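You operate a simulated robot arm through the tools that you are given. There is no shell and no other tool. Be economical: measure what you need, move in short steps, check, and stop when the job is done.

You are at the controls of a simulated robot arm. One attempt, no reset.

Task
Try the green gauge pin in the three fittings in the black nest; the tight one goes in REWORK.
Fine: stand the pin back in the green hole.

It is judged by the outcome, as a careful person would: the job done as asked, and still so three seconds after it is handed in. It fails if anything else is knocked over, pushed out of place, dropped, spilled or broken.

Robot
A 7-joint arm with a two-finger parallel gripper, fixed in place. Base frame: the origin is at the foot of the arm, x ahead of it, y to its left, z up; the work surface is at about z = 900. Units: mm, rad, N and s.
With the tool pointing down near the work surface it reaches from about 340 to 740 mm from the base axis. Its first joint turns from -2.007 to 2.007 rad. Payload 3.91 kg.
The tool frame sits at the grasp point between the pads (the TCP): z along the fingers, y along the line on which they close. The tips reach 30 mm beyond it. Largest opening 110 mm; finger width 20, thickness 10; the body of the gripper, 48 by 112 mm, starts 55 mm behind the TCP.
Orientation is told as [roll, pitch, yaw] about the base's x, y, z axes, in that order, counted from this pose: with the fingers straight down and closing along the base's y, the tool's x points along the base's -x, its y along +y and its z along -z.

Tools
- The arm moves only by the tool drive_tool. Its argument "series" is a list of rows, each an object (a shift or turn left out is 0, a gripper value left out holds the last) with "offset": the shift along the tool's x, y, z in units of 150 mm (1.0 is 150 mm), a list of three; "turn": the turn, a rotation vector about the tool's x, y, z in units of 90 degrees (1.0 is 90 degrees), a list of three; "gripper": the gripper command, from -1 (shut) to 1 (fully open), values between in proportion. In form: [{"offset": [x, y, z], "turn": [wx, wy, wz], "gripper": gripper}, ...]. A call has 1 to 12 rows; each row is the pose to reach, as a shift and turn from the pose commanded when the call began, along the tool's axes at that moment. A call with a number of a shift or a turn outside -1 to 1 is refused whole. A row lasts 0.2 s, in which the tool goes at most 50 mm and 0.15 rad; a call with a longer step from one row to the next is refused whole, and so is a gripper value outside its range. Where a pose cannot be reached the arm comes as near as it can. A force on the tool above 50 N (or 10 N above the force at the start of the call, whichever is more), or a blocked arm, ends the call early, and 0.2 s more pass. Each finger travels about 108 mm/s and halts on what it meets, pressing with about 29 N; the grip force reading is that of the motor and also rises with nothing between the fingers. The clock runs only during rows and for 0.2 s after the last one: add rows that repeat a pose to give the fingers time. The reply holds the time, the measured pose of the TCP, the force on the tool along the base axes, the opening and the grip force, in the units named above and with some noise.
- Cameras (640 x 400 px; columns grow to the right, rows downward): "scene" is fixed at [221.2, -497.7, 1493.6]; the picture's right is [0.76, -0.65, 0.00], its down [-0.41, -0.49, -0.77] and it looks along [0.50, 0.59, -0.64] (base axes); focal length 358 px, centre (320, 200). "wrist" rides on the gripper at [72, 17, -103] in the tool frame; the picture's right is [-0.23, 0.97, 0.00], its down [-0.76, -0.18, -0.62] and it looks along [-0.61, -0.14, 0.78] (tool axes); focal length 222 px, centre (320, 200). There is no depth. A picture from a camera that has moved, and an enlarged one, comes with that camera's place and axes in the base frame and with its lens.
- snapshot(camera): a new picture of that camera. No time passes.
- raise_lower(by): slides the trunk up (or, below 0, down) by that many mm; the arm rides with it, the base frame stays. It gives what a move gives, with no picture.
- inspect(camera, box): a new picture of the part [left, top, right, bottom] of that camera's present view, enlarged. No time passes.
- sign_off(): hands the job in; it is judged then, once.

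Go step by step. Nothing tells you positions but the pictures and the camera data: compare them with the known pose of the tool, close in by small moves and look again before you grip or let go. The budget is 120 turns and 76 pictures, counting those below and the enlarged ones. Unless the task says otherwise, let go and move clear before handing in, and close with one line.

The tools are called after "Emit:" by a JSON object that holds its "fn" and its "kwargs". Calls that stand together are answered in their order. drive_tool: Moves the arm, as the interface text tells. Its arguments: {"type":"object","properties":{"series":{"type":"array"}},"required":["series"]} The other tools are called the same way: raise_lower (by) slides the trunk up or down; snapshot (camera) takes a picture; inspect (camera, box) takes an enlarged picture of a part of a camera's view; sign_off () hands the job in.

At the start:

```text
t: 0.0
ee_pos: [402.0, 302.3, 1193.2]
ee_rot: [0.001, 0.0, -0.001]
ft_force: [-0.4, 0.4, -0.2]
grip_width: 110.1
grip_force: 0.1
trunk travel left (down, up): [-850.0, 140.0]
```

scene: 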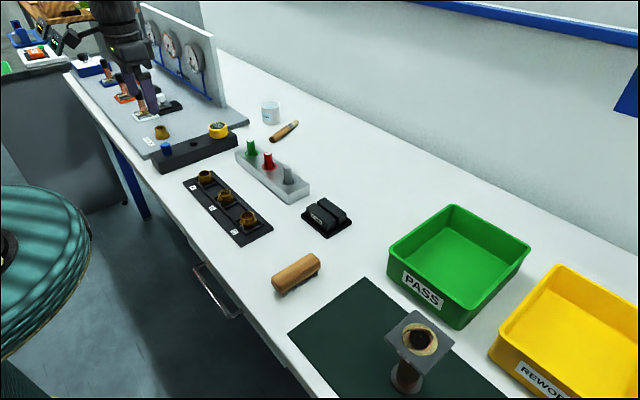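
wrist: 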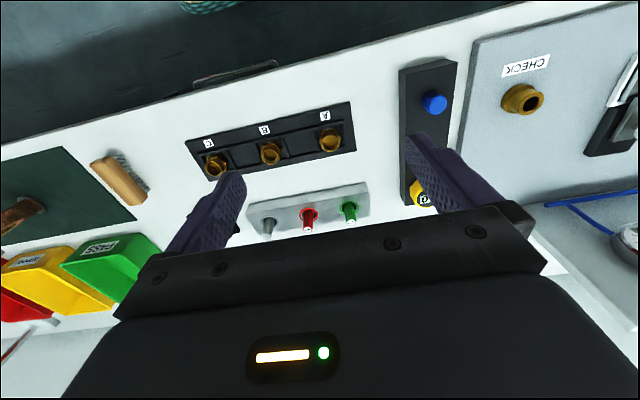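

I see the black nest with three fittings A, B and C, and a grey rack holding green, red and grey pins. I'll zoom in to measure before moving.

Emit:
{"fn": "inspect", "kwargs": {"camera": "scene", "box": [140, 100, 360, 250]}}

Emit:
{"fn": "inspect", "kwargs": {"camera": "wrist", "box": [180, 80, 460, 255]}}

Emit:
{"fn": "inspect", "kwargs": {"camera": "scene", "box": [380, 180, 640, 400]}}

```text
2.67 times, centred on (250, 175) of scene
camera zoom: at [221.2, -497.7, 1493.6], right [0.76, -0.65, 0.0], down [-0.41, -0.49, -0.77], along [0.5, 0.59, -0.64], focal length 955 px, centre (507, 267)
```

zoom: 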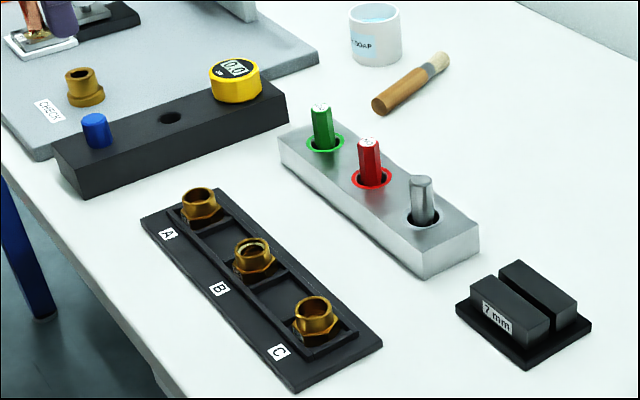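

```text
2.29 times, centred on (320, 168) of wrist
camera zoom: at [328.7, 320.1, 1294.7], right [0.23, 0.97, 0.0], down [0.76, -0.18, 0.62], along [0.61, -0.14, -0.78], focal length 508 px, centre (320, 274)
```

zoom: 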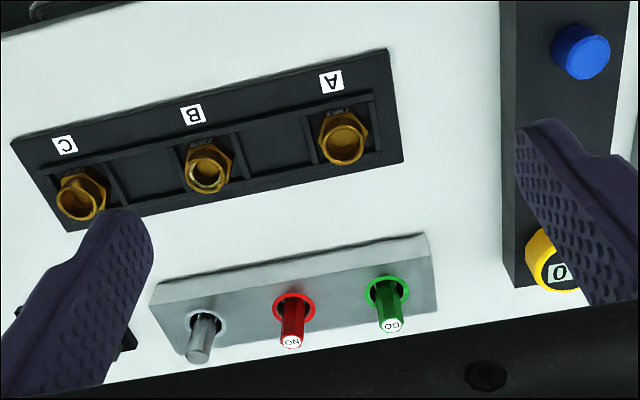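

```text
1.82 times, centred on (510, 290) of scene
camera zoom: at [221.2, -497.7, 1493.6], right [0.76, -0.65, 0.0], down [-0.41, -0.49, -0.77], along [0.5, 0.59, -0.64], focal length 651 px, centre (-26, 36)
```

zoom: 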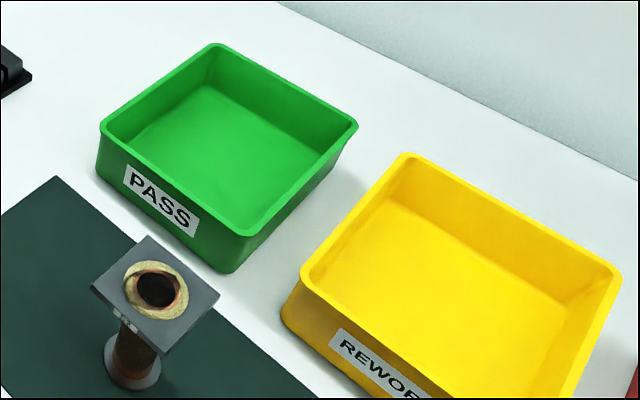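

Triangulating both views puts the green pin top near (648, 312, 976), the rack top near z 933, and the fittings at x≈492, y≈303, 195 and 79, with rims near z 935. I'll move over the pin first.

Emit:
{"fn": "drive_tool", "kwargs": {"series": [{"offset": [-0.25, 0.02, 0.1], "gripper": 0.1}, {"offset": [-0.5, 0.04, 0.2]}, {"offset": [-0.75, 0.06, 0.3]}, {"offset": [-1.0, 0.065, 0.4]}, {"offset": [-1.0, 0.065, 0.4]}]}}

Emit:
{"fn": "drive_tool", "kwargs": {"series": [{"offset": [-0.2, 0, 0.1]}, {"offset": [-0.4, 0, 0.2]}, {"offset": [-0.64, 0, 0.4]}, {"offset": [-0.64, 0, 0.4]}]}}

Emit:
{"fn": "snapshot", "kwargs": {"camera": "wrist"}}

Emit:
{"fn": "snapshot", "kwargs": {"camera": "scene"}}

```text
t: 1.2
ee_pos: [551.3, 313.9, 1131.1]
ee_rot: [0.0, -0.001, 0.002]
ft_force: [-0.1, -0.2, 0.1]
grip_width: 60.4
grip_force: 0.0
trunk travel left (down, up): [-850.0, 140.0]
```

```text
t: 2.2
ee_pos: [647.9, 314.5, 1074.0]
ee_rot: [0.001, -0.001, 0.001]
ft_force: [0.4, -0.3, -1.0]
grip_width: 60.5
grip_force: 0.0
trunk travel left (down, up): [-850.0, 140.0]
```

```text
70 pictures are left
camera wrist: at [574.2, 331.5, 1175.8], right [0.23, 0.97, 0.0], down [0.76, -0.18, 0.62], along [0.61, -0.14, -0.78], focal length 222 px, centre (320, 200)
```

wrist: 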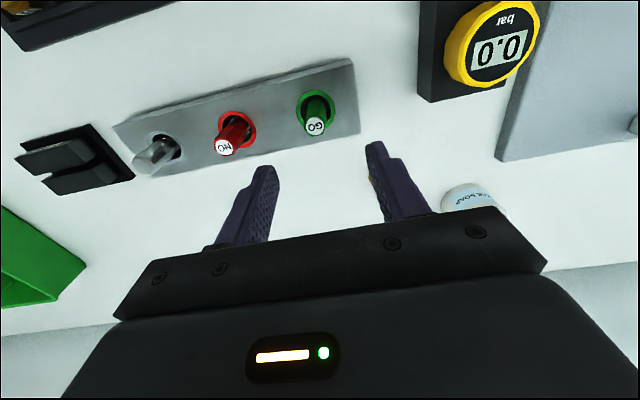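

```text
69 pictures are left
```

scene: 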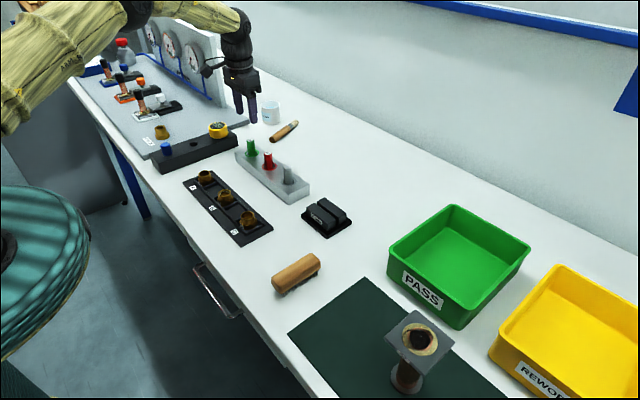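

The pin top comes out at about (647, 311.5, 976). I'll descend partway with a small lateral correction, then look again.

Emit:
{"fn": "drive_tool", "kwargs": {"series": [{"offset": [0.005, -0.018, 0.15]}, {"offset": [0.005, -0.018, 0.35]}, {"offset": [0.005, -0.018, 0.47]}, {"offset": [0.005, -0.018, 0.47]}]}}

Emit:
{"fn": "inspect", "kwargs": {"camera": "wrist", "box": [200, 100, 440, 250]}}

Emit:
{"fn": "inspect", "kwargs": {"camera": "scene", "box": [190, 80, 310, 190]}}

```text
t: 3.2
ee_pos: [646.7, 310.9, 1002.4]
ee_rot: [0.002, 0.0, -0.001]
ft_force: [0.0, 0.6, 0.2]
grip_width: 60.7
grip_force: 0.0
trunk travel left (down, up): [-850.0, 140.0]
```

```text
2.67 times, centred on (320, 175) of wrist
camera zoom: at [573.5, 327.9, 1103.7], right [0.23, 0.97, 0.0], down [0.76, -0.18, 0.62], along [0.61, -0.14, -0.78], focal length 592 px, centre (320, 267)
```

zoom: 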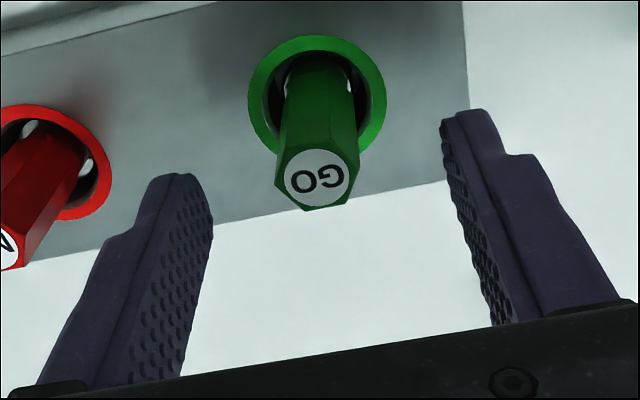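

```text
3.64 times, centred on (250, 135) of scene
camera zoom: at [221.2, -497.7, 1493.6], right [0.76, -0.65, 0.0], down [-0.41, -0.49, -0.77], along [0.5, 0.59, -0.64], focal length 1302 px, centre (574, 436)
```

zoom: 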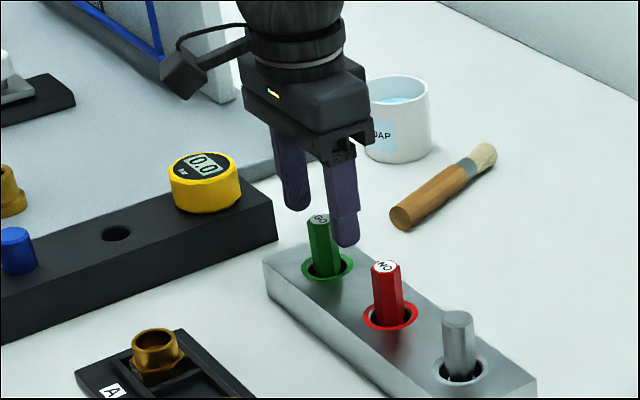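

The pin is centred between the fingers with its flats facing the pads. I'll descend to TCP z≈968 and close.

Emit:
{"fn": "drive_tool", "kwargs": {"series": [{"offset": [0.003, -0.003, 0.12]}, {"offset": [0.003, -0.003, 0.227]}, {"offset": [0.003, -0.003, 0.227]}]}}

Emit:
{"fn": "inspect", "kwargs": {"camera": "scene", "box": [190, 80, 310, 190]}}

Emit:
{"fn": "inspect", "kwargs": {"camera": "wrist", "box": [200, 100, 440, 250]}}

```text
t: 4.0
ee_pos: [646.1, 309.4, 968.3]
ee_rot: [-0.001, -0.001, 0.001]
ft_force: [-0.1, -0.6, -0.2]
grip_width: 60.2
grip_force: 0.1
trunk travel left (down, up): [-850.0, 140.0]
```

```text
3.64 times, centred on (250, 135) of scene
camera zoom: at [221.2, -497.7, 1493.6], right [0.76, -0.65, 0.0], down [-0.41, -0.49, -0.77], along [0.5, 0.59, -0.64], focal length 1302 px, centre (574, 436)
```

zoom: 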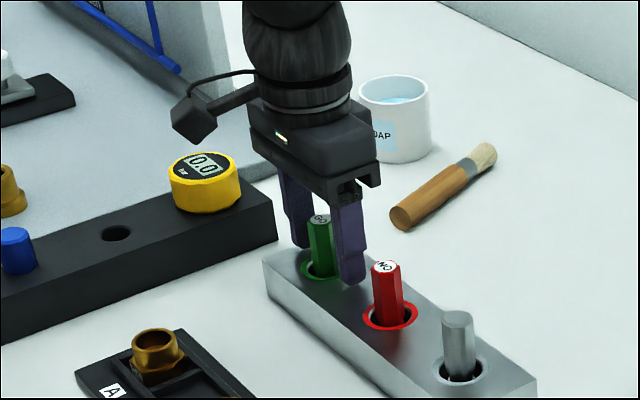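

```text
2.67 times, centred on (320, 175) of wrist
camera zoom: at [573.7, 326.2, 1070.2], right [0.23, 0.97, 0.0], down [0.76, -0.18, 0.62], along [0.61, -0.14, -0.78], focal length 592 px, centre (320, 267)
```

zoom: 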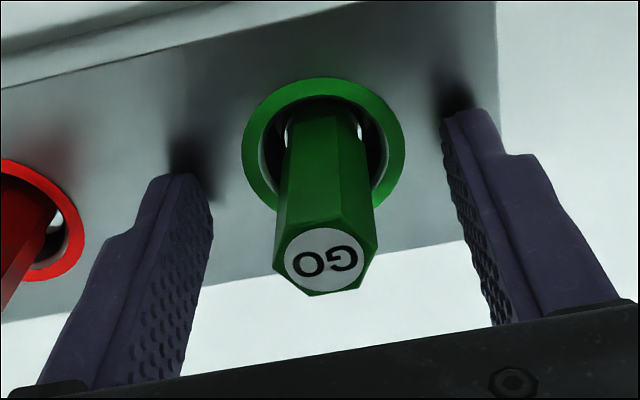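

Everything lines up within about 1 mm, so I'm closing the gripper now.

Emit:
{"fn": "drive_tool", "kwargs": {"series": [{"offset": [0, 0.006, 0], "gripper": -0.3}, {"offset": [0, 0.006, 0], "gripper": -1}, {"offset": [0, 0.006, 0]}, {"offset": [0, 0.006, 0]}]}}

Emit:
{"fn": "drive_tool", "kwargs": {"series": [{"offset": [0, 0, -0.05]}, {"offset": [0, 0, -0.15]}, {"offset": [0, 0, -0.4]}, {"offset": [0, 0, -0.7]}, {"offset": [0, 0, -0.8]}, {"offset": [0, 0, -0.8]}]}}

Emit:
{"fn": "snapshot", "kwargs": {"camera": "wrist"}}

Emit:
{"fn": "inspect", "kwargs": {"camera": "scene", "box": [180, 40, 320, 180]}}

```text
t: 5.0
ee_pos: [646.8, 309.9, 967.9]
ee_rot: [0.0, -0.001, 0.001]
ft_force: [-0.4, 0.5, 0.0]
grip_width: 19.7
grip_force: 28.7
trunk travel left (down, up): [-850.0, 140.0]
```

```text
t: 6.4
ee_pos: [645.0, 311.2, 1089.2]
ee_rot: [0.001, -0.001, 0.0]
ft_force: [1.1, 0.3, -1.5]
grip_width: 20.4
grip_force: 28.7
trunk travel left (down, up): [-850.0, 140.0]
```

```text
64 pictures are left
camera wrist: at [572.6, 328.1, 1191.4], right [0.23, 0.97, 0.0], down [0.76, -0.18, 0.62], along [0.61, -0.14, -0.78], focal length 222 px, centre (320, 200)
```

wrist: 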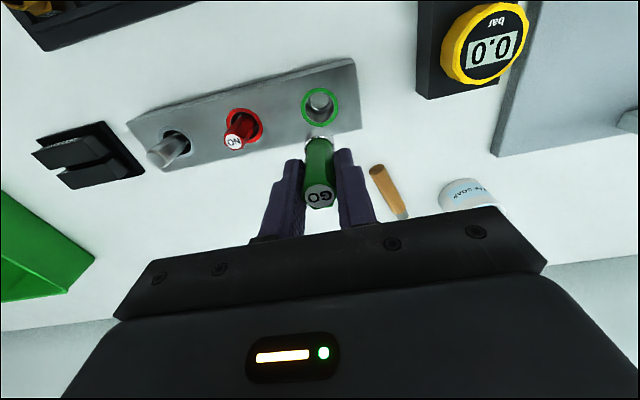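

```text
2.86 times, centred on (250, 110) of scene
camera zoom: at [221.2, -497.7, 1493.6], right [0.76, -0.65, 0.0], down [-0.41, -0.49, -0.77], along [0.5, 0.59, -0.64], focal length 1023 px, centre (520, 457)
```

zoom: 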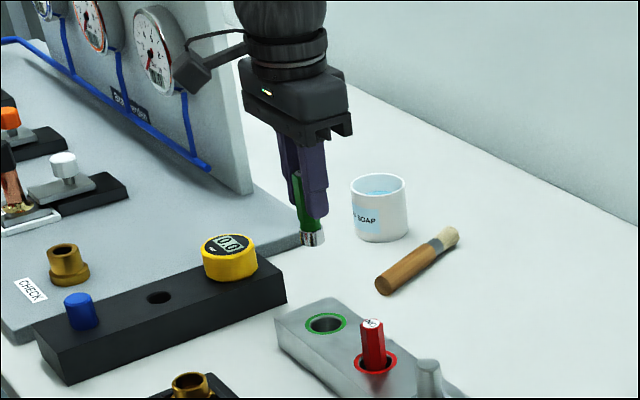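

The pin is held and lifted. It's about 70 mm long, with a silver gauge tip about 13 mm long whose end is roughly 61 mm below the TCP. Next I'll move over fitting A and measure it.

Emit:
{"fn": "drive_tool", "kwargs": {"series": [{"offset": [0.25, 0, 0]}, {"offset": [0.5, -0.02, 0]}, {"offset": [0.75, -0.04, 0]}, {"offset": [1.0, -0.05, 0]}, {"offset": [1.0, -0.05, 0]}, {"offset": [1.0, -0.05, 0]}]}}

Emit:
{"fn": "snapshot", "kwargs": {"camera": "wrist"}}

Emit:
{"fn": "inspect", "kwargs": {"camera": "scene", "box": [140, 80, 300, 260]}}

```text
t: 7.8
ee_pos: [492.5, 301.6, 1086.3]
ee_rot: [0.0, -0.002, -0.002]
ft_force: [-0.1, 0.4, -1.8]
grip_width: 20.2
grip_force: 29.4
trunk travel left (down, up): [-850.0, 140.0]
```

```text
62 pictures are left
camera wrist: at [420.7, 319.5, 1188.5], right [0.23, 0.97, 0.0], down [0.76, -0.18, 0.62], along [0.61, -0.14, -0.78], focal length 222 px, centre (320, 200)
```

wrist: 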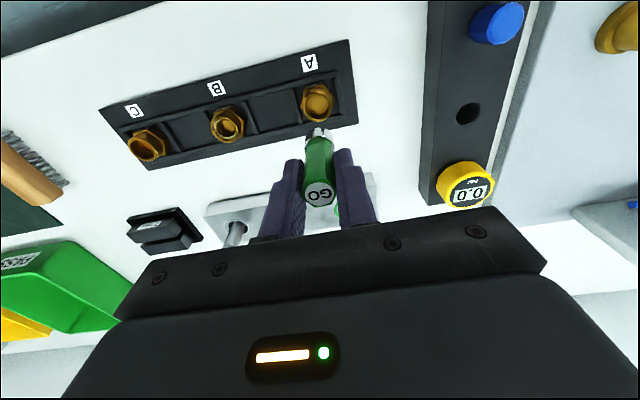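

```text
2.22 times, centred on (220, 170) of scene
camera zoom: at [221.2, -497.7, 1493.6], right [0.76, -0.65, 0.0], down [-0.41, -0.49, -0.77], along [0.5, 0.59, -0.64], focal length 796 px, centre (542, 267)
```

zoom: 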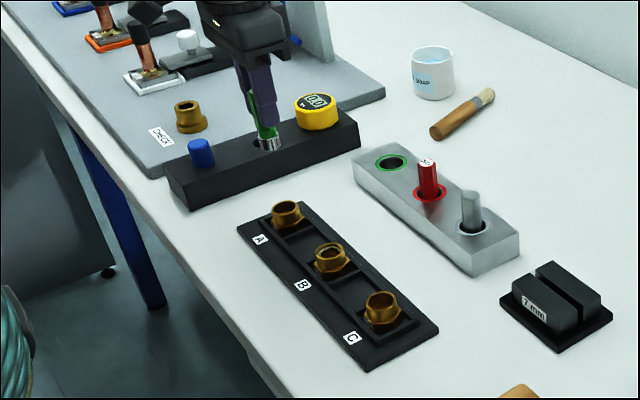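

I'll zoom the wrist view on the fittings to locate their rims.

Emit:
{"fn": "inspect", "kwargs": {"camera": "wrist", "box": [100, 30, 370, 200]}}

Emit:
{"fn": "inspect", "kwargs": {"camera": "scene", "box": [180, 155, 280, 245]}}

```text
2.35 times, centred on (235, 115) of wrist
camera zoom: at [420.7, 319.5, 1188.5], right [0.23, 0.97, 0.0], down [0.76, -0.18, 0.62], along [0.61, -0.14, -0.78], focal length 523 px, centre (520, 400)
```

zoom: 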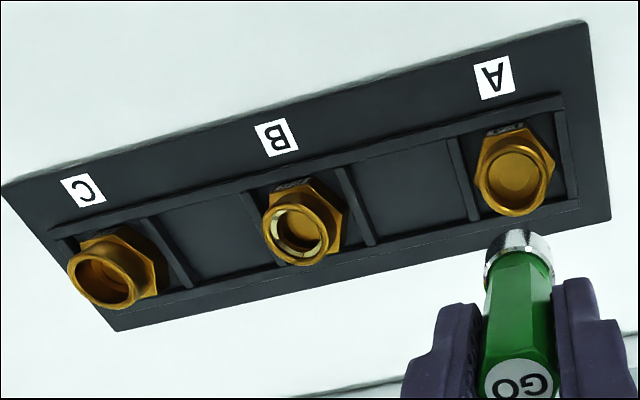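

```text
4.44 times, centred on (230, 200) of scene
camera zoom: at [221.2, -497.7, 1493.6], right [0.76, -0.65, 0.0], down [-0.41, -0.49, -0.77], along [0.5, 0.59, -0.64], focal length 1592 px, centre (720, 200)
```

zoom: 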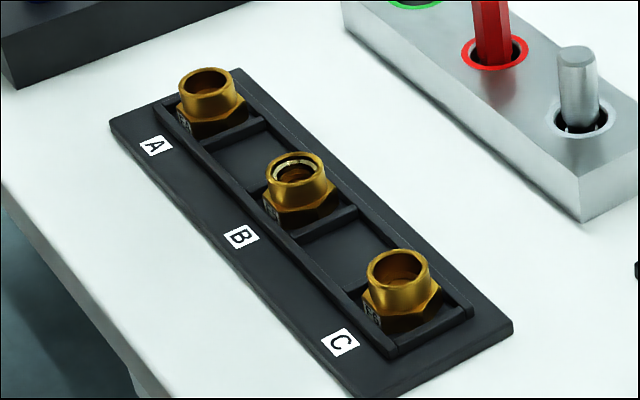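

Emit:
{"fn": "inspect", "kwargs": {"camera": "scene", "box": [185, 90, 225, 130]}}

Emit:
{"fn": "inspect", "kwargs": {"camera": "wrist", "box": [270, 110, 370, 220]}}

```text
10.00 times, centred on (205, 110) of scene
camera zoom: at [221.2, -497.7, 1493.6], right [0.76, -0.65, 0.0], down [-0.41, -0.49, -0.77], along [0.5, 0.59, -0.64], focal length 3582 px, centre (1470, 1100)
```

zoom: 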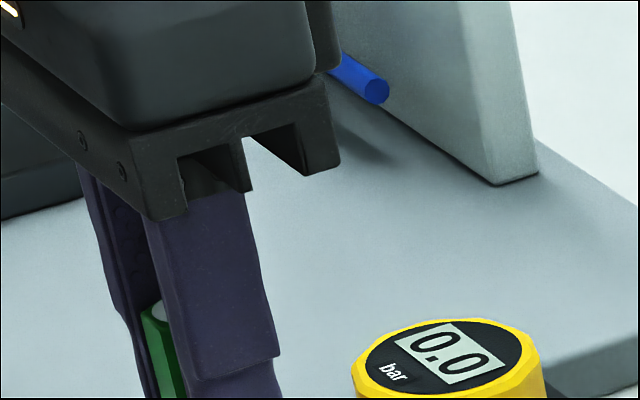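

```text
3.64 times, centred on (320, 165) of wrist
camera zoom: at [420.7, 319.5, 1188.5], right [0.23, 0.97, 0.0], down [0.76, -0.18, 0.62], along [0.61, -0.14, -0.78], focal length 808 px, centre (320, 327)
```

zoom: 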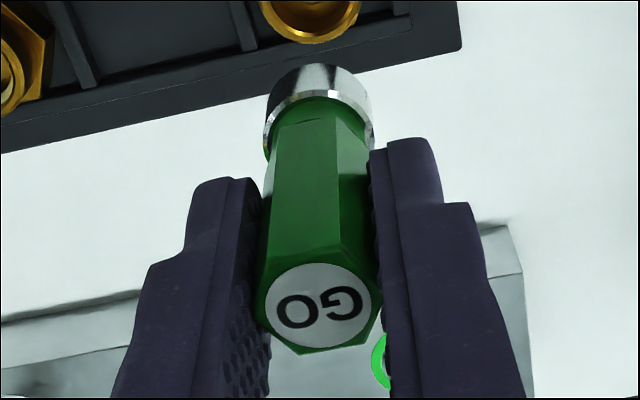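

The gauge tip is about 24 mm in diameter, wider than the handle. I'll lower it to just above A's rim and check alignment.

Emit:
{"fn": "drive_tool", "kwargs": {"series": [{"offset": [0, 0, 0.15]}, {"offset": [0, 0, 0.3]}, {"offset": [0, 0, 0.4]}, {"offset": [0, 0, 0.4]}]}}

Emit:
{"fn": "inspect", "kwargs": {"camera": "scene", "box": [165, 115, 245, 195]}}

Emit:
{"fn": "inspect", "kwargs": {"camera": "wrist", "box": [260, 70, 380, 180]}}

```text
t: 8.8
ee_pos: [496.3, 301.5, 1025.0]
ee_rot: [0.0, 0.0, 0.0]
ft_force: [0.3, 0.1, -1.8]
grip_width: 20.1
grip_force: 29.3
trunk travel left (down, up): [-850.0, 140.0]
```

```text
5.00 times, centred on (205, 155) of scene
camera zoom: at [221.2, -497.7, 1493.6], right [0.76, -0.65, 0.0], down [-0.41, -0.49, -0.77], along [0.5, 0.59, -0.64], focal length 1791 px, centre (895, 425)
```

zoom: 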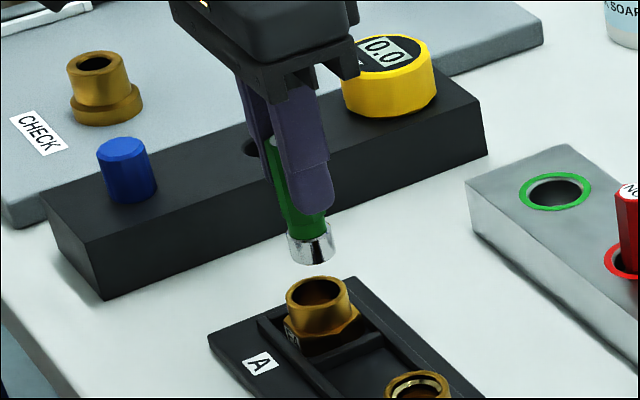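

```text
3.64 times, centred on (320, 125) of wrist
camera zoom: at [423.2, 319.3, 1128.3], right [0.23, 0.97, 0.0], down [0.76, -0.18, 0.62], along [0.61, -0.14, -0.78], focal length 808 px, centre (320, 473)
```

zoom: 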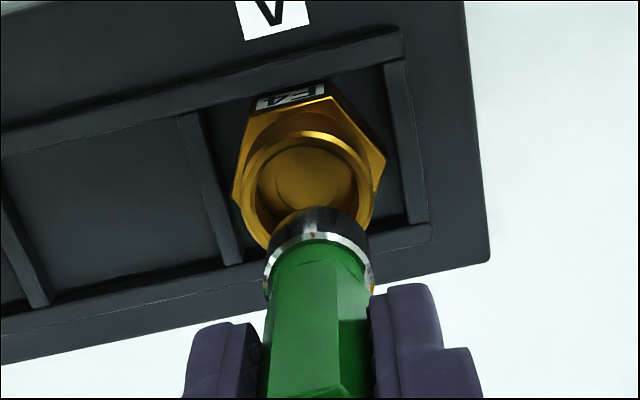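

Emit:
{"fn": "inspect", "kwargs": {"camera": "wrist", "box": [290, 85, 350, 150]}}

Emit:
{"fn": "inspect", "kwargs": {"camera": "scene", "box": [185, 150, 225, 190]}}

```text
6.15 times, centred on (320, 118) of wrist
camera zoom: at [423.2, 319.3, 1128.3], right [0.23, 0.97, 0.0], down [0.76, -0.18, 0.62], along [0.61, -0.14, -0.78], focal length 1367 px, centre (320, 708)
```

zoom: 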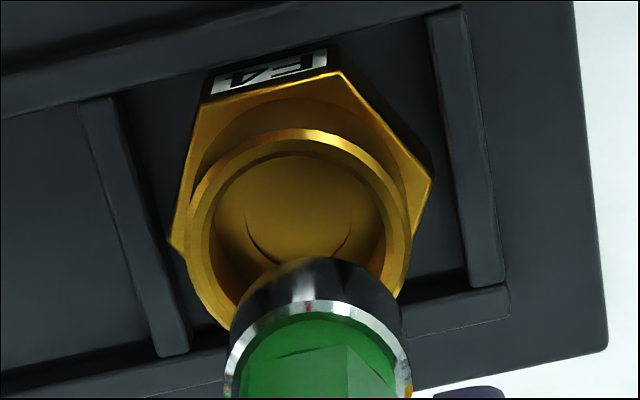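

```text
10.00 times, centred on (205, 170) of scene
camera zoom: at [221.2, -497.7, 1493.6], right [0.76, -0.65, 0.0], down [-0.41, -0.49, -0.77], along [0.5, 0.59, -0.64], focal length 3582 px, centre (1470, 500)
```

zoom: 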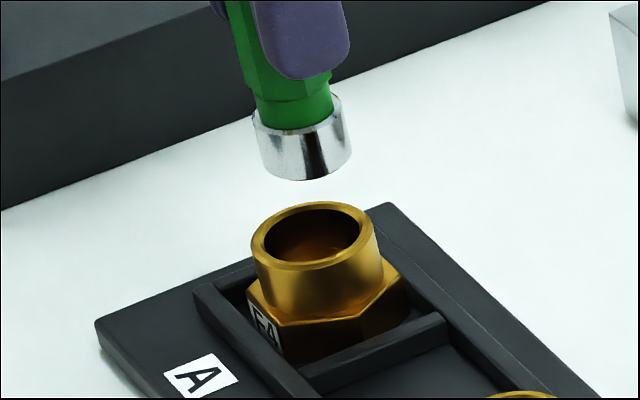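

A's label reads F4. Both views put the rim about 4.5 mm toward -x and 1.4 mm toward -y from the tip. I'll correct that and lower to about 6 mm above the rim.

Emit:
{"fn": "drive_tool", "kwargs": {"series": [{"offset": [0.03, -0.009, 0.04]}, {"offset": [0.03, -0.009, 0.11]}, {"offset": [0.03, -0.009, 0.11]}, {"offset": [0.03, -0.009, 0.11]}]}}

Emit:
{"fn": "inspect", "kwargs": {"camera": "wrist", "box": [290, 85, 350, 150]}}

Emit:
{"fn": "inspect", "kwargs": {"camera": "scene", "box": [185, 150, 225, 190]}}

```text
t: 9.8
ee_pos: [491.7, 301.3, 1010.4]
ee_rot: [0.0, 0.0, -0.001]
ft_force: [0.1, -0.6, -0.6]
grip_width: 19.9
grip_force: 29.1
trunk travel left (down, up): [-850.0, 140.0]
```

```text
6.15 times, centred on (320, 118) of wrist
camera zoom: at [418.7, 318.6, 1112.2], right [0.23, 0.97, 0.0], down [0.76, -0.18, 0.62], along [0.61, -0.14, -0.78], focal length 1367 px, centre (320, 708)
```

zoom: 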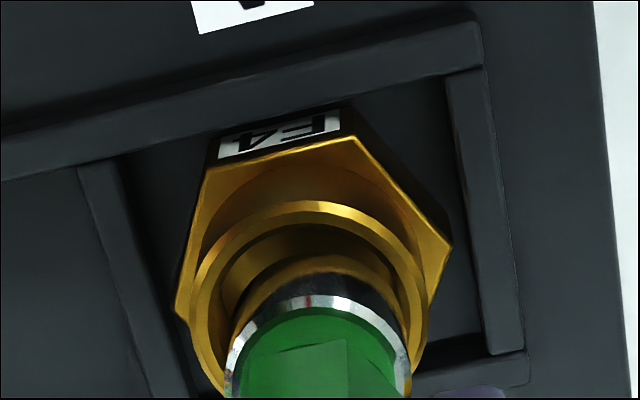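

```text
10.00 times, centred on (205, 170) of scene
camera zoom: at [221.2, -497.7, 1493.6], right [0.76, -0.65, 0.0], down [-0.41, -0.49, -0.77], along [0.5, 0.59, -0.64], focal length 3582 px, centre (1470, 500)
```

zoom: 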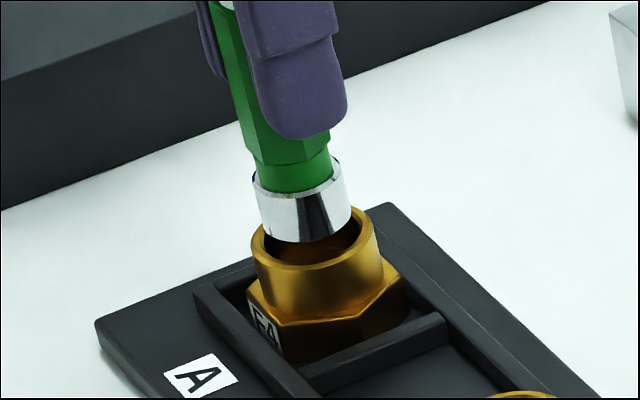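

I'm nearly over the bore; a further -1.3 mm in y is needed. I'll lower in small steps and watch the force.

Emit:
{"fn": "drive_tool", "kwargs": {"series": [{"offset": [0, -0.009, 0]}, {"offset": [0, -0.009, 0.03]}, {"offset": [0, -0.009, 0.06]}, {"offset": [0, -0.009, 0.08]}, {"offset": [0, -0.009, 0.08]}]}}

Emit:
{"fn": "inspect", "kwargs": {"camera": "wrist", "box": [290, 85, 350, 150]}}

Emit:
{"fn": "inspect", "kwargs": {"camera": "scene", "box": [185, 150, 225, 190]}}

```text
t: 11.0
ee_pos: [491.4, 301.2, 998.1]
ee_rot: [0.0, -0.002, 0.0]
ft_force: [-0.3, 0.7, -0.6]
grip_width: 19.9
grip_force: 29.0
trunk travel left (down, up): [-850.0, 140.0]
```

```text
6.15 times, centred on (320, 118) of wrist
camera zoom: at [418.8, 317.3, 1100.5], right [0.23, 0.97, 0.0], down [0.76, -0.18, 0.62], along [0.61, -0.14, -0.78], focal length 1367 px, centre (320, 708)
```

zoom: 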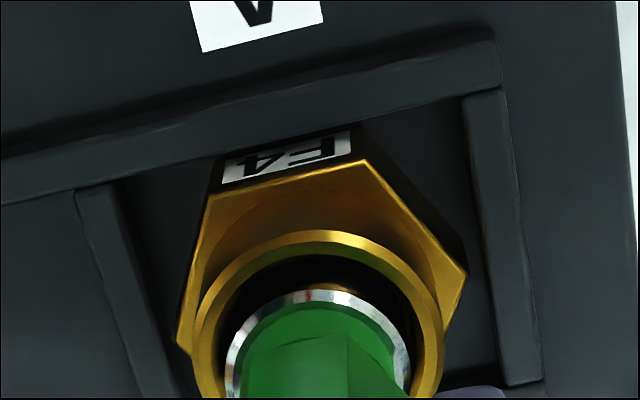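

```text
10.00 times, centred on (205, 170) of scene
camera zoom: at [221.2, -497.7, 1493.6], right [0.76, -0.65, 0.0], down [-0.41, -0.49, -0.77], along [0.5, 0.59, -0.64], focal length 3582 px, centre (1470, 500)
```

zoom: 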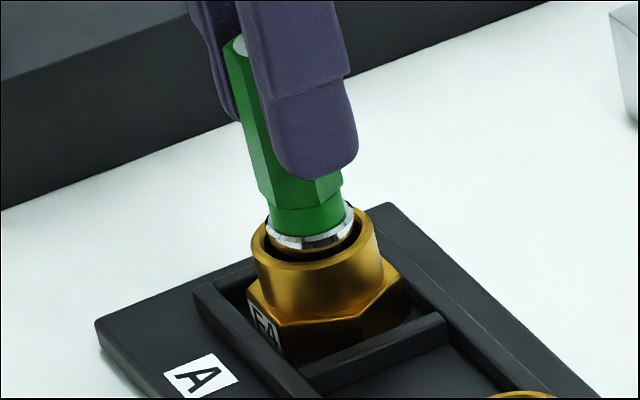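

The tip is entering A's bore with no force. I'll go deeper slowly.

Emit:
{"fn": "drive_tool", "kwargs": {"series": [{"offset": [0, 0, 0.02]}, {"offset": [0, 0, 0.04]}, {"offset": [0, 0, 0.06]}, {"offset": [0, 0, 0.08]}, {"offset": [0, 0, 0.08]}]}}

Emit:
{"fn": "inspect", "kwargs": {"camera": "scene", "box": [185, 150, 225, 190]}}

```text
t: 12.2
ee_pos: [491.2, 300.5, 988.1]
ee_rot: [0.002, -0.005, 0.001]
ft_force: [2.7, 2.7, 19.1]
grip_width: 20.0
grip_force: 29.0
trunk travel left (down, up): [-850.0, 140.0]
```

```text
10.00 times, centred on (205, 170) of scene
camera zoom: at [221.2, -497.7, 1493.6], right [0.76, -0.65, 0.0], down [-0.41, -0.49, -0.77], along [0.5, 0.59, -0.64], focal length 3582 px, centre (1470, 500)
```

zoom: 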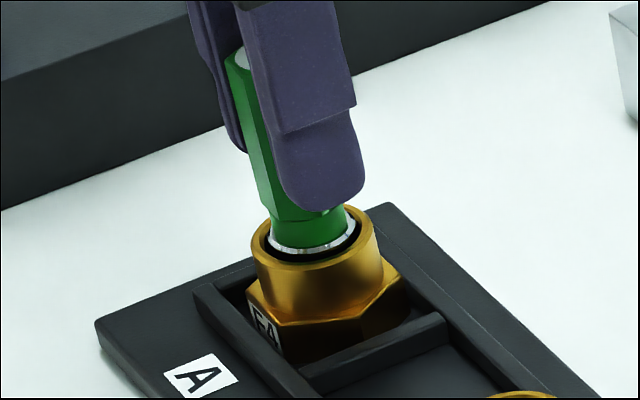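

Contact at about 19 N, with the tip about 11 mm in. To tell bottoming from misalignment, I'll back off 3 mm, shift slightly and press again.

Emit:
{"fn": "drive_tool", "kwargs": {"series": [{"offset": [0, 0, -0.02]}, {"offset": [-0.005, 0.005, -0.02]}, {"offset": [-0.005, 0.005, 0]}, {"offset": [-0.005, 0.005, 0.01]}, {"offset": [-0.005, 0.005, 0.02]}, {"offset": [-0.005, 0.005, 0.02]}]}}

Emit:
{"fn": "inspect", "kwargs": {"camera": "scene", "box": [185, 150, 225, 190]}}

Emit:
{"fn": "inspect", "kwargs": {"camera": "wrist", "box": [285, 100, 355, 170]}}

```text
t: 13.6
ee_pos: [491.4, 300.1, 986.2]
ee_rot: [0.002, -0.001, 0.001]
ft_force: [-0.2, -4.3, 20.3]
grip_width: 20.2
grip_force: 28.8
trunk travel left (down, up): [-850.0, 140.0]
```

```text
10.00 times, centred on (205, 170) of scene
camera zoom: at [221.2, -497.7, 1493.6], right [0.76, -0.65, 0.0], down [-0.41, -0.49, -0.77], along [0.5, 0.59, -0.64], focal length 3582 px, centre (1470, 500)
```

zoom: 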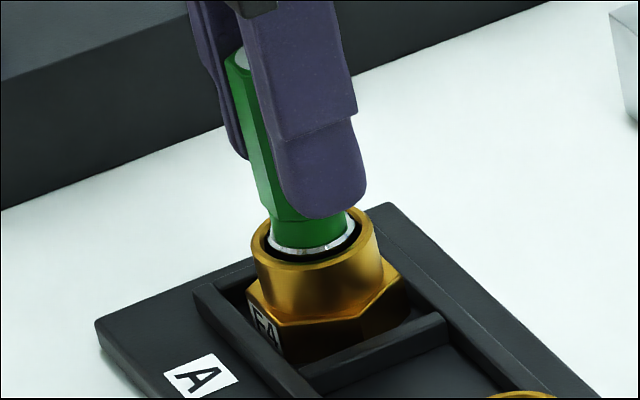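

```text
5.71 times, centred on (320, 135) of wrist
camera zoom: at [418.2, 317.4, 1088.0], right [0.23, 0.97, 0.0], down [0.76, -0.18, 0.62], along [0.61, -0.14, -0.78], focal length 1269 px, centre (320, 571)
```

zoom: 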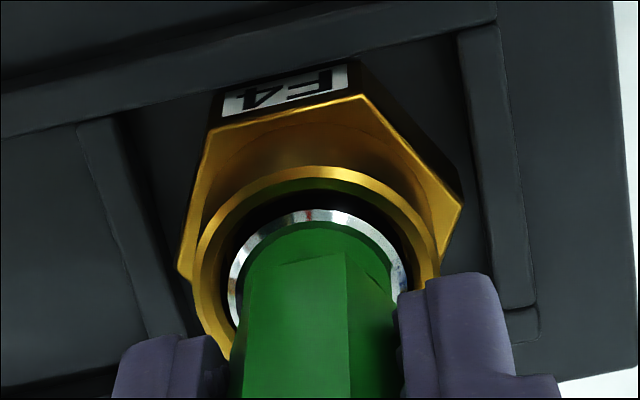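

The pin stops there and slips in the grip at about 20 N, so I won't press harder. I'll raise it, move toward B and look into the bores for comparison.

Emit:
{"fn": "drive_tool", "kwargs": {"series": [{"offset": [0, 0, -0.05]}, {"offset": [0, 0, -0.15]}, {"offset": [0, 0, -0.35]}, {"offset": [0.15, -0.2, -0.35]}, {"offset": [0.15, -0.5, -0.35]}, {"offset": [0.15, -0.7, -0.35]}, {"offset": [0.15, -0.7, -0.35]}]}}

Emit:
{"fn": "snapshot", "kwargs": {"camera": "wrist"}}

Emit:
{"fn": "inspect", "kwargs": {"camera": "scene", "box": [180, 120, 280, 240]}}

```text
t: 15.2
ee_pos: [469.3, 194.7, 1037.4]
ee_rot: [0.001, -0.002, 0.0]
ft_force: [0.5, -0.6, -1.9]
grip_width: 20.0
grip_force: 29.0
trunk travel left (down, up): [-850.0, 140.0]
```

```text
45 pictures are left
camera wrist: at [397.3, 212.6, 1139.1], right [0.23, 0.97, 0.0], down [0.76, -0.18, 0.62], along [0.61, -0.14, -0.78], focal length 222 px, centre (320, 200)
```

wrist: 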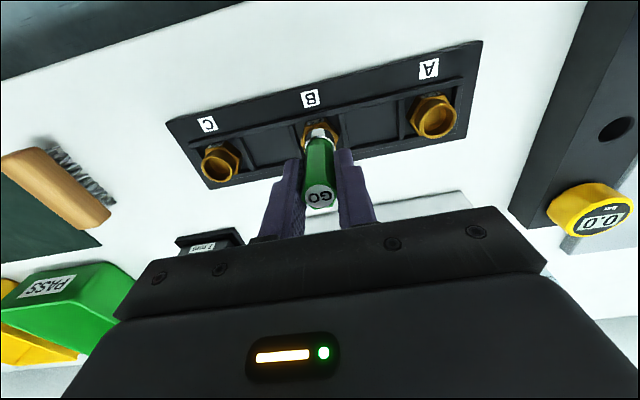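

```text
3.33 times, centred on (230, 180) of scene
camera zoom: at [221.2, -497.7, 1493.6], right [0.76, -0.65, 0.0], down [-0.41, -0.49, -0.77], along [0.5, 0.59, -0.64], focal length 1194 px, centre (620, 267)
```

zoom: 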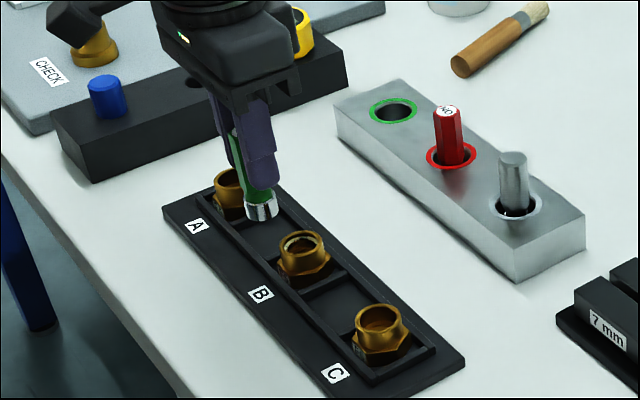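

Fitting B should be at about (491, 193). I'll position the tip about 12 mm above it and check.

Emit:
{"fn": "drive_tool", "kwargs": {"series": [{"offset": [-0.08, -0.006, 0.03]}, {"offset": [-0.147, -0.01, 0.08]}, {"offset": [-0.147, -0.01, 0.165]}, {"offset": [-0.147, -0.01, 0.165]}]}}

Emit:
{"fn": "inspect", "kwargs": {"camera": "wrist", "box": [290, 85, 350, 150]}}

Emit:
{"fn": "inspect", "kwargs": {"camera": "scene", "box": [205, 165, 245, 210]}}

```text
t: 16.2
ee_pos: [491.9, 193.8, 1013.5]
ee_rot: [-0.001, -0.001, 0.001]
ft_force: [0.8, -0.9, -1.3]
grip_width: 20.2
grip_force: 28.2
trunk travel left (down, up): [-850.0, 140.0]
```

```text
6.15 times, centred on (320, 118) of wrist
camera zoom: at [418.8, 211.3, 1115.4], right [0.23, 0.97, 0.0], down [0.76, -0.18, 0.62], along [0.61, -0.14, -0.78], focal length 1367 px, centre (320, 708)
```

zoom: 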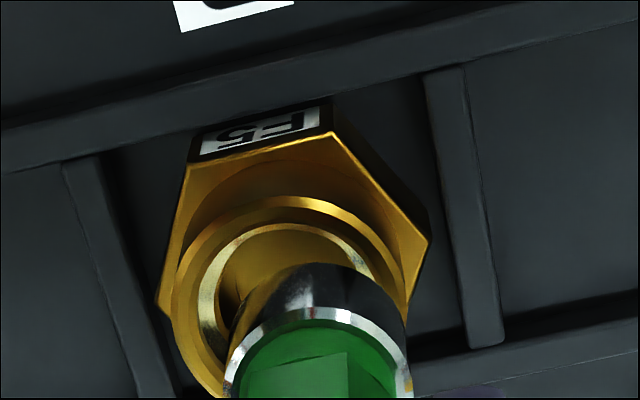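

```text
8.89 times, centred on (225, 188) of scene
camera zoom: at [221.2, -497.7, 1493.6], right [0.76, -0.65, 0.0], down [-0.41, -0.49, -0.77], along [0.5, 0.59, -0.64], focal length 3184 px, centre (1164, 311)
```

zoom: 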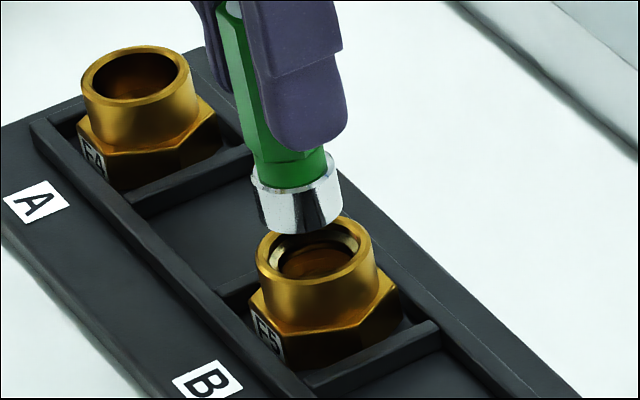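

B (F5) shows a lighter inner lip. The tip needs about -3.5 mm in y, so I'll correct that and lower gently to rim height.

Emit:
{"fn": "drive_tool", "kwargs": {"series": [{"offset": [-0.005, -0.023, 0]}, {"offset": [-0.005, -0.023, 0.03]}, {"offset": [-0.005, -0.023, 0.06]}, {"offset": [-0.005, -0.023, 0.08]}, {"offset": [-0.005, -0.023, 0.08]}]}}

Emit:
{"fn": "inspect", "kwargs": {"camera": "wrist", "box": [290, 85, 350, 150]}}

Emit:
{"fn": "inspect", "kwargs": {"camera": "scene", "box": [205, 165, 245, 210]}}

```text
t: 17.4
ee_pos: [492.1, 191.0, 1000.0]
ee_rot: [0.0, 0.001, 0.0]
ft_force: [0.2, 0.9, 0.6]
grip_width: 20.2
grip_force: 29.2
trunk travel left (down, up): [-850.0, 140.0]
```

```text
6.15 times, centred on (320, 118) of wrist
camera zoom: at [419.8, 208.4, 1102.2], right [0.23, 0.97, 0.0], down [0.76, -0.18, 0.62], along [0.61, -0.14, -0.78], focal length 1367 px, centre (320, 708)
```

zoom: 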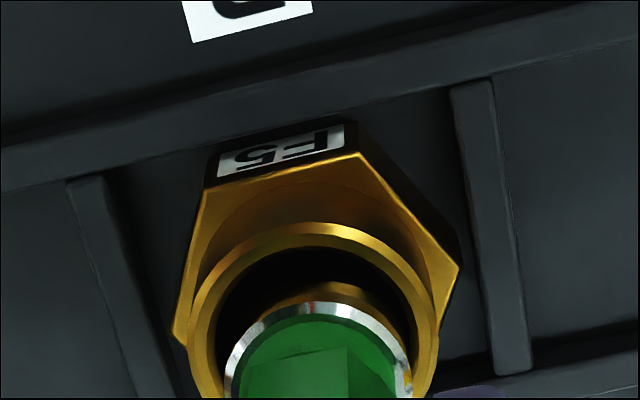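

```text
8.89 times, centred on (225, 188) of scene
camera zoom: at [221.2, -497.7, 1493.6], right [0.76, -0.65, 0.0], down [-0.41, -0.49, -0.77], along [0.5, 0.59, -0.64], focal length 3184 px, centre (1164, 311)
```

zoom: 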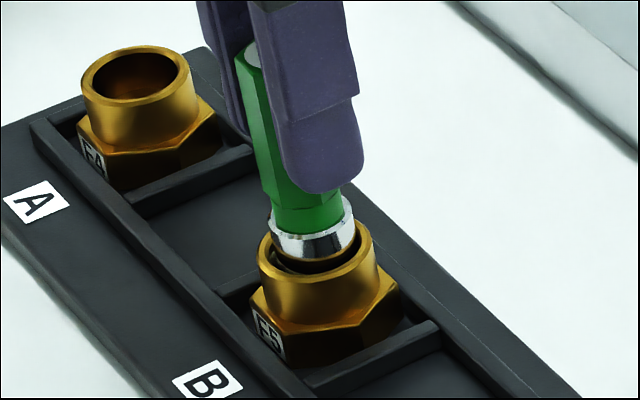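

Aligned with B, so I'm lowering to find where it stops.

Emit:
{"fn": "drive_tool", "kwargs": {"series": [{"offset": [0, -0.003, 0.015]}, {"offset": [0, -0.003, 0.03]}, {"offset": [0, -0.003, 0.045]}, {"offset": [0, -0.003, 0.045]}]}}

Emit:
{"fn": "inspect", "kwargs": {"camera": "scene", "box": [205, 165, 245, 210]}}

```text
t: 18.4
ee_pos: [492.1, 190.1, 992.4]
ee_rot: [0.002, 0.0, 0.0]
ft_force: [1.2, 5.2, 19.6]
grip_width: 19.6
grip_force: 29.1
trunk travel left (down, up): [-850.0, 140.0]
```

```text
8.89 times, centred on (225, 188) of scene
camera zoom: at [221.2, -497.7, 1493.6], right [0.76, -0.65, 0.0], down [-0.41, -0.49, -0.77], along [0.5, 0.59, -0.64], focal length 3184 px, centre (1164, 311)
```

zoom: 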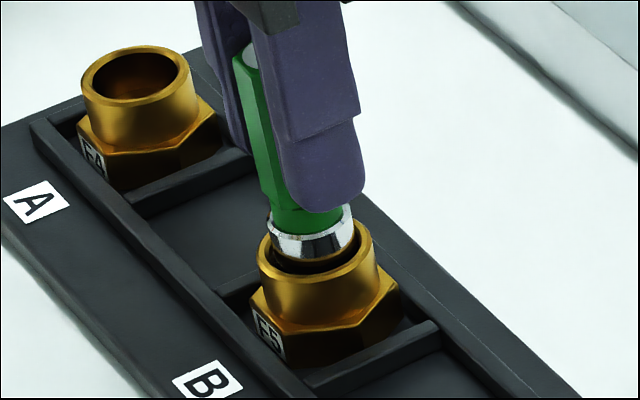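

In B it stops with most of the silver still showing, at about 20 N. I'll rule out misalignment by retrying with small lateral shifts.

Emit:
{"fn": "drive_tool", "kwargs": {"series": [{"offset": [0, 0, -0.03]}, {"offset": [0, 0.008, -0.03]}, {"offset": [0, 0.008, -0.01]}, {"offset": [0, 0.008, 0.005]}, {"offset": [0, 0.008, 0.01]}, {"offset": [0, 0.008, 0.01]}]}}

Emit:
{"fn": "inspect", "kwargs": {"camera": "wrist", "box": [285, 90, 355, 160]}}

Emit:
{"fn": "inspect", "kwargs": {"camera": "scene", "box": [205, 165, 245, 210]}}

```text
t: 19.8
ee_pos: [491.6, 192.2, 993.6]
ee_rot: [0.002, -0.002, 0.001]
ft_force: [-0.8, -0.9, 14.7]
grip_width: 20.1
grip_force: 29.2
trunk travel left (down, up): [-850.0, 140.0]
```

```text
5.71 times, centred on (320, 125) of wrist
camera zoom: at [419.1, 208.8, 1095.5], right [0.23, 0.97, 0.0], down [0.76, -0.18, 0.62], along [0.61, -0.14, -0.78], focal length 1269 px, centre (320, 629)
```

zoom: 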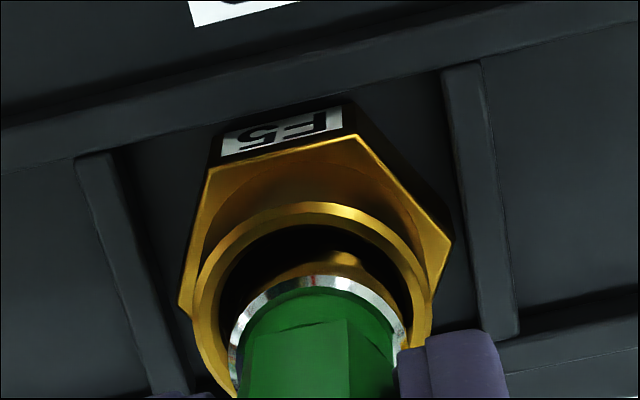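

```text
8.89 times, centred on (225, 188) of scene
camera zoom: at [221.2, -497.7, 1493.6], right [0.76, -0.65, 0.0], down [-0.41, -0.49, -0.77], along [0.5, 0.59, -0.64], focal length 3184 px, centre (1164, 311)
```

zoom: 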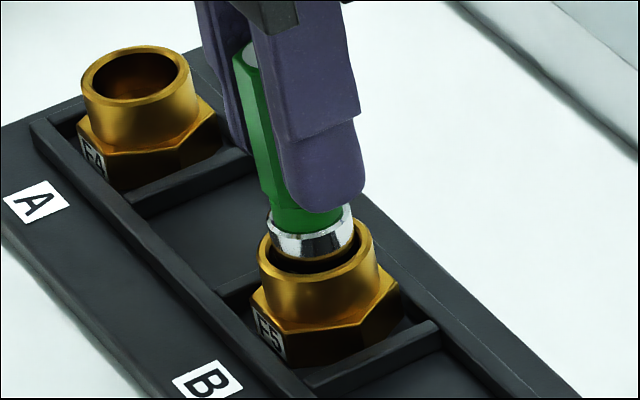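

Blocked again at the same height with no side load. I'll make one more try, shifted 1.5 mm toward -x.

Emit:
{"fn": "drive_tool", "kwargs": {"series": [{"offset": [0, 0, -0.025]}, {"offset": [0.01, 0, -0.025]}, {"offset": [0.01, 0, -0.005]}, {"offset": [0.01, 0, 0.01]}, {"offset": [0.01, 0, 0.015]}, {"offset": [0.01, 0, 0.015]}]}}

Emit:
{"fn": "inspect", "kwargs": {"camera": "scene", "box": [205, 165, 245, 210]}}

```text
t: 21.2
ee_pos: [491.3, 191.4, 990.2]
ee_rot: [0.004, -0.004, 0.0]
ft_force: [2.3, 4.2, 18.8]
grip_width: 20.0
grip_force: 29.7
trunk travel left (down, up): [-850.0, 140.0]
```

```text
8.89 times, centred on (225, 188) of scene
camera zoom: at [221.2, -497.7, 1493.6], right [0.76, -0.65, 0.0], down [-0.41, -0.49, -0.77], along [0.5, 0.59, -0.64], focal length 3184 px, centre (1164, 311)
```

zoom: 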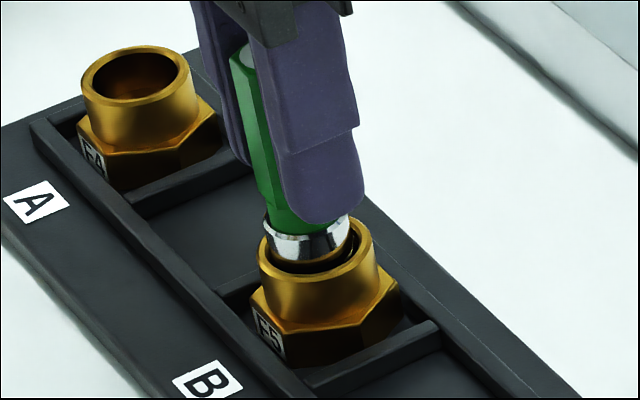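

B refuses the pin repeatedly at about 3 mm depth. I'll check C to confirm: raise, then move over by the same pitch (about 109 mm).

Emit:
{"fn": "drive_tool", "kwargs": {"series": [{"offset": [0, 0, -0.06]}, {"offset": [0, 0, -0.25]}, {"offset": [0, -0.2, -0.25]}, {"offset": [0, -0.5, -0.25]}, {"offset": [0, -0.73, -0.25]}, {"offset": [0, -0.73, -0.13]}, {"offset": [0, -0.73, -0.13]}]}}

Emit:
{"fn": "inspect", "kwargs": {"camera": "wrist", "box": [290, 85, 350, 150]}}

Emit:
{"fn": "inspect", "kwargs": {"camera": "scene", "box": [225, 180, 270, 235]}}

```text
t: 22.8
ee_pos: [489.7, 81.4, 1008.2]
ee_rot: [-0.002, 0.001, 0.0]
ft_force: [0.4, 0.7, -1.5]
grip_width: 20.0
grip_force: 29.2
trunk travel left (down, up): [-850.0, 140.0]
```

```text
6.15 times, centred on (320, 118) of wrist
camera zoom: at [418.1, 99.4, 1110.5], right [0.23, 0.97, 0.0], down [0.76, -0.18, 0.62], along [0.61, -0.14, -0.78], focal length 1367 px, centre (320, 708)
```

zoom: 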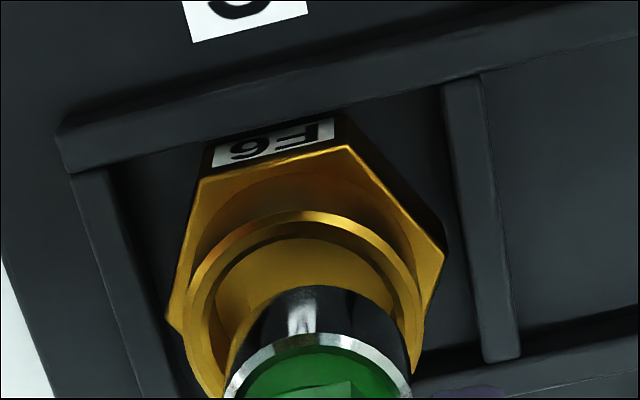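

```text
7.27 times, centred on (248, 208) of scene
camera zoom: at [221.2, -497.7, 1493.6], right [0.76, -0.65, 0.0], down [-0.41, -0.49, -0.77], along [0.5, 0.59, -0.64], focal length 2605 px, centre (847, 146)
```

zoom: 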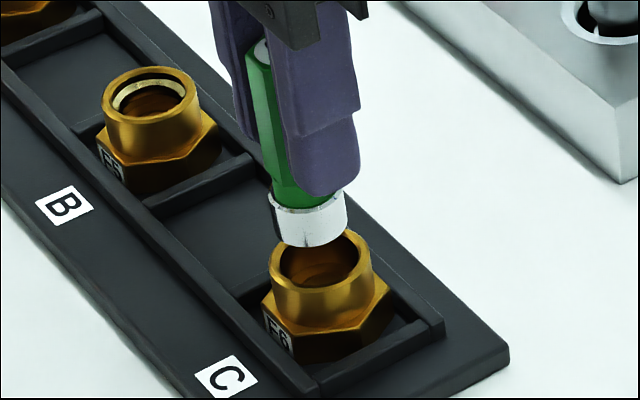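

C (F6) has a plain bore like A. I'll correct y by -1.9 mm and lower into it.

Emit:
{"fn": "drive_tool", "kwargs": {"series": [{"offset": [0, -0.013, 0]}, {"offset": [0, -0.013, 0.04]}, {"offset": [0, -0.013, 0.08]}, {"offset": [0, -0.013, 0.1]}, {"offset": [0, -0.013, 0.1]}]}}

Emit:
{"fn": "inspect", "kwargs": {"camera": "wrist", "box": [285, 90, 355, 160]}}

Emit:
{"fn": "inspect", "kwargs": {"camera": "scene", "box": [225, 180, 270, 235]}}

```text
t: 24.0
ee_pos: [491.6, 78.6, 993.8]
ee_rot: [-0.001, -0.001, 0.0]
ft_force: [0.3, -0.8, -0.3]
grip_width: 20.0
grip_force: 29.0
trunk travel left (down, up): [-850.0, 140.0]
```

```text
5.71 times, centred on (320, 125) of wrist
camera zoom: at [418.7, 97.9, 1095.8], right [0.23, 0.97, 0.0], down [0.76, -0.18, 0.62], along [0.61, -0.14, -0.78], focal length 1269 px, centre (320, 629)
```

zoom: 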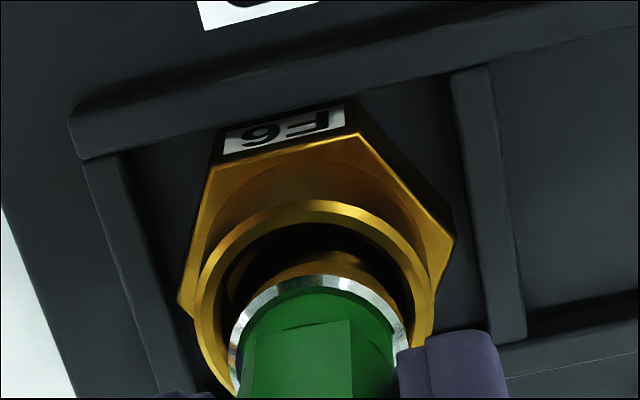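

```text
7.27 times, centred on (248, 208) of scene
camera zoom: at [221.2, -497.7, 1493.6], right [0.76, -0.65, 0.0], down [-0.41, -0.49, -0.77], along [0.5, 0.59, -0.64], focal length 2605 px, centre (847, 146)
```

zoom: 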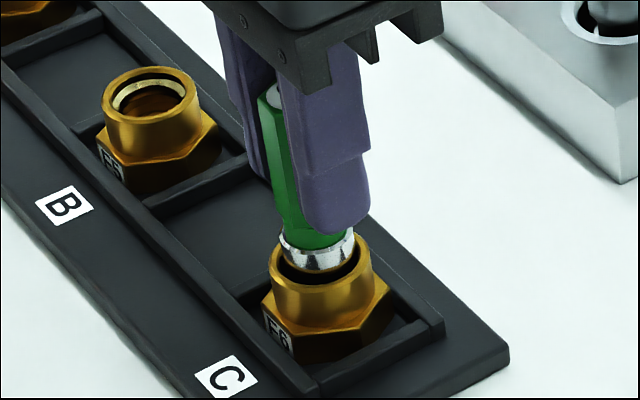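

Entering C freely, so I'm continuing down.

Emit:
{"fn": "drive_tool", "kwargs": {"series": [{"offset": [0.005, 0, 0.015]}, {"offset": [0.005, 0, 0.03]}, {"offset": [0.005, 0, 0.045]}, {"offset": [0.005, 0, 0.06]}, {"offset": [0.005, 0, 0.06]}]}}

Emit:
{"fn": "inspect", "kwargs": {"camera": "scene", "box": [225, 180, 270, 235]}}

```text
t: 25.2
ee_pos: [490.6, 79.6, 985.0]
ee_rot: [-0.002, 0.001, 0.001]
ft_force: [0.3, 0.1, 0.6]
grip_width: 19.8
grip_force: 28.5
trunk travel left (down, up): [-850.0, 140.0]
```

```text
7.27 times, centred on (248, 208) of scene
camera zoom: at [221.2, -497.7, 1493.6], right [0.76, -0.65, 0.0], down [-0.41, -0.49, -0.77], along [0.5, 0.59, -0.64], focal length 2605 px, centre (847, 146)
```

zoom: 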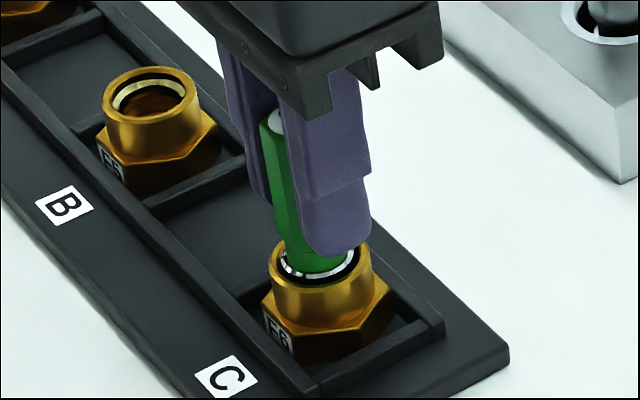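

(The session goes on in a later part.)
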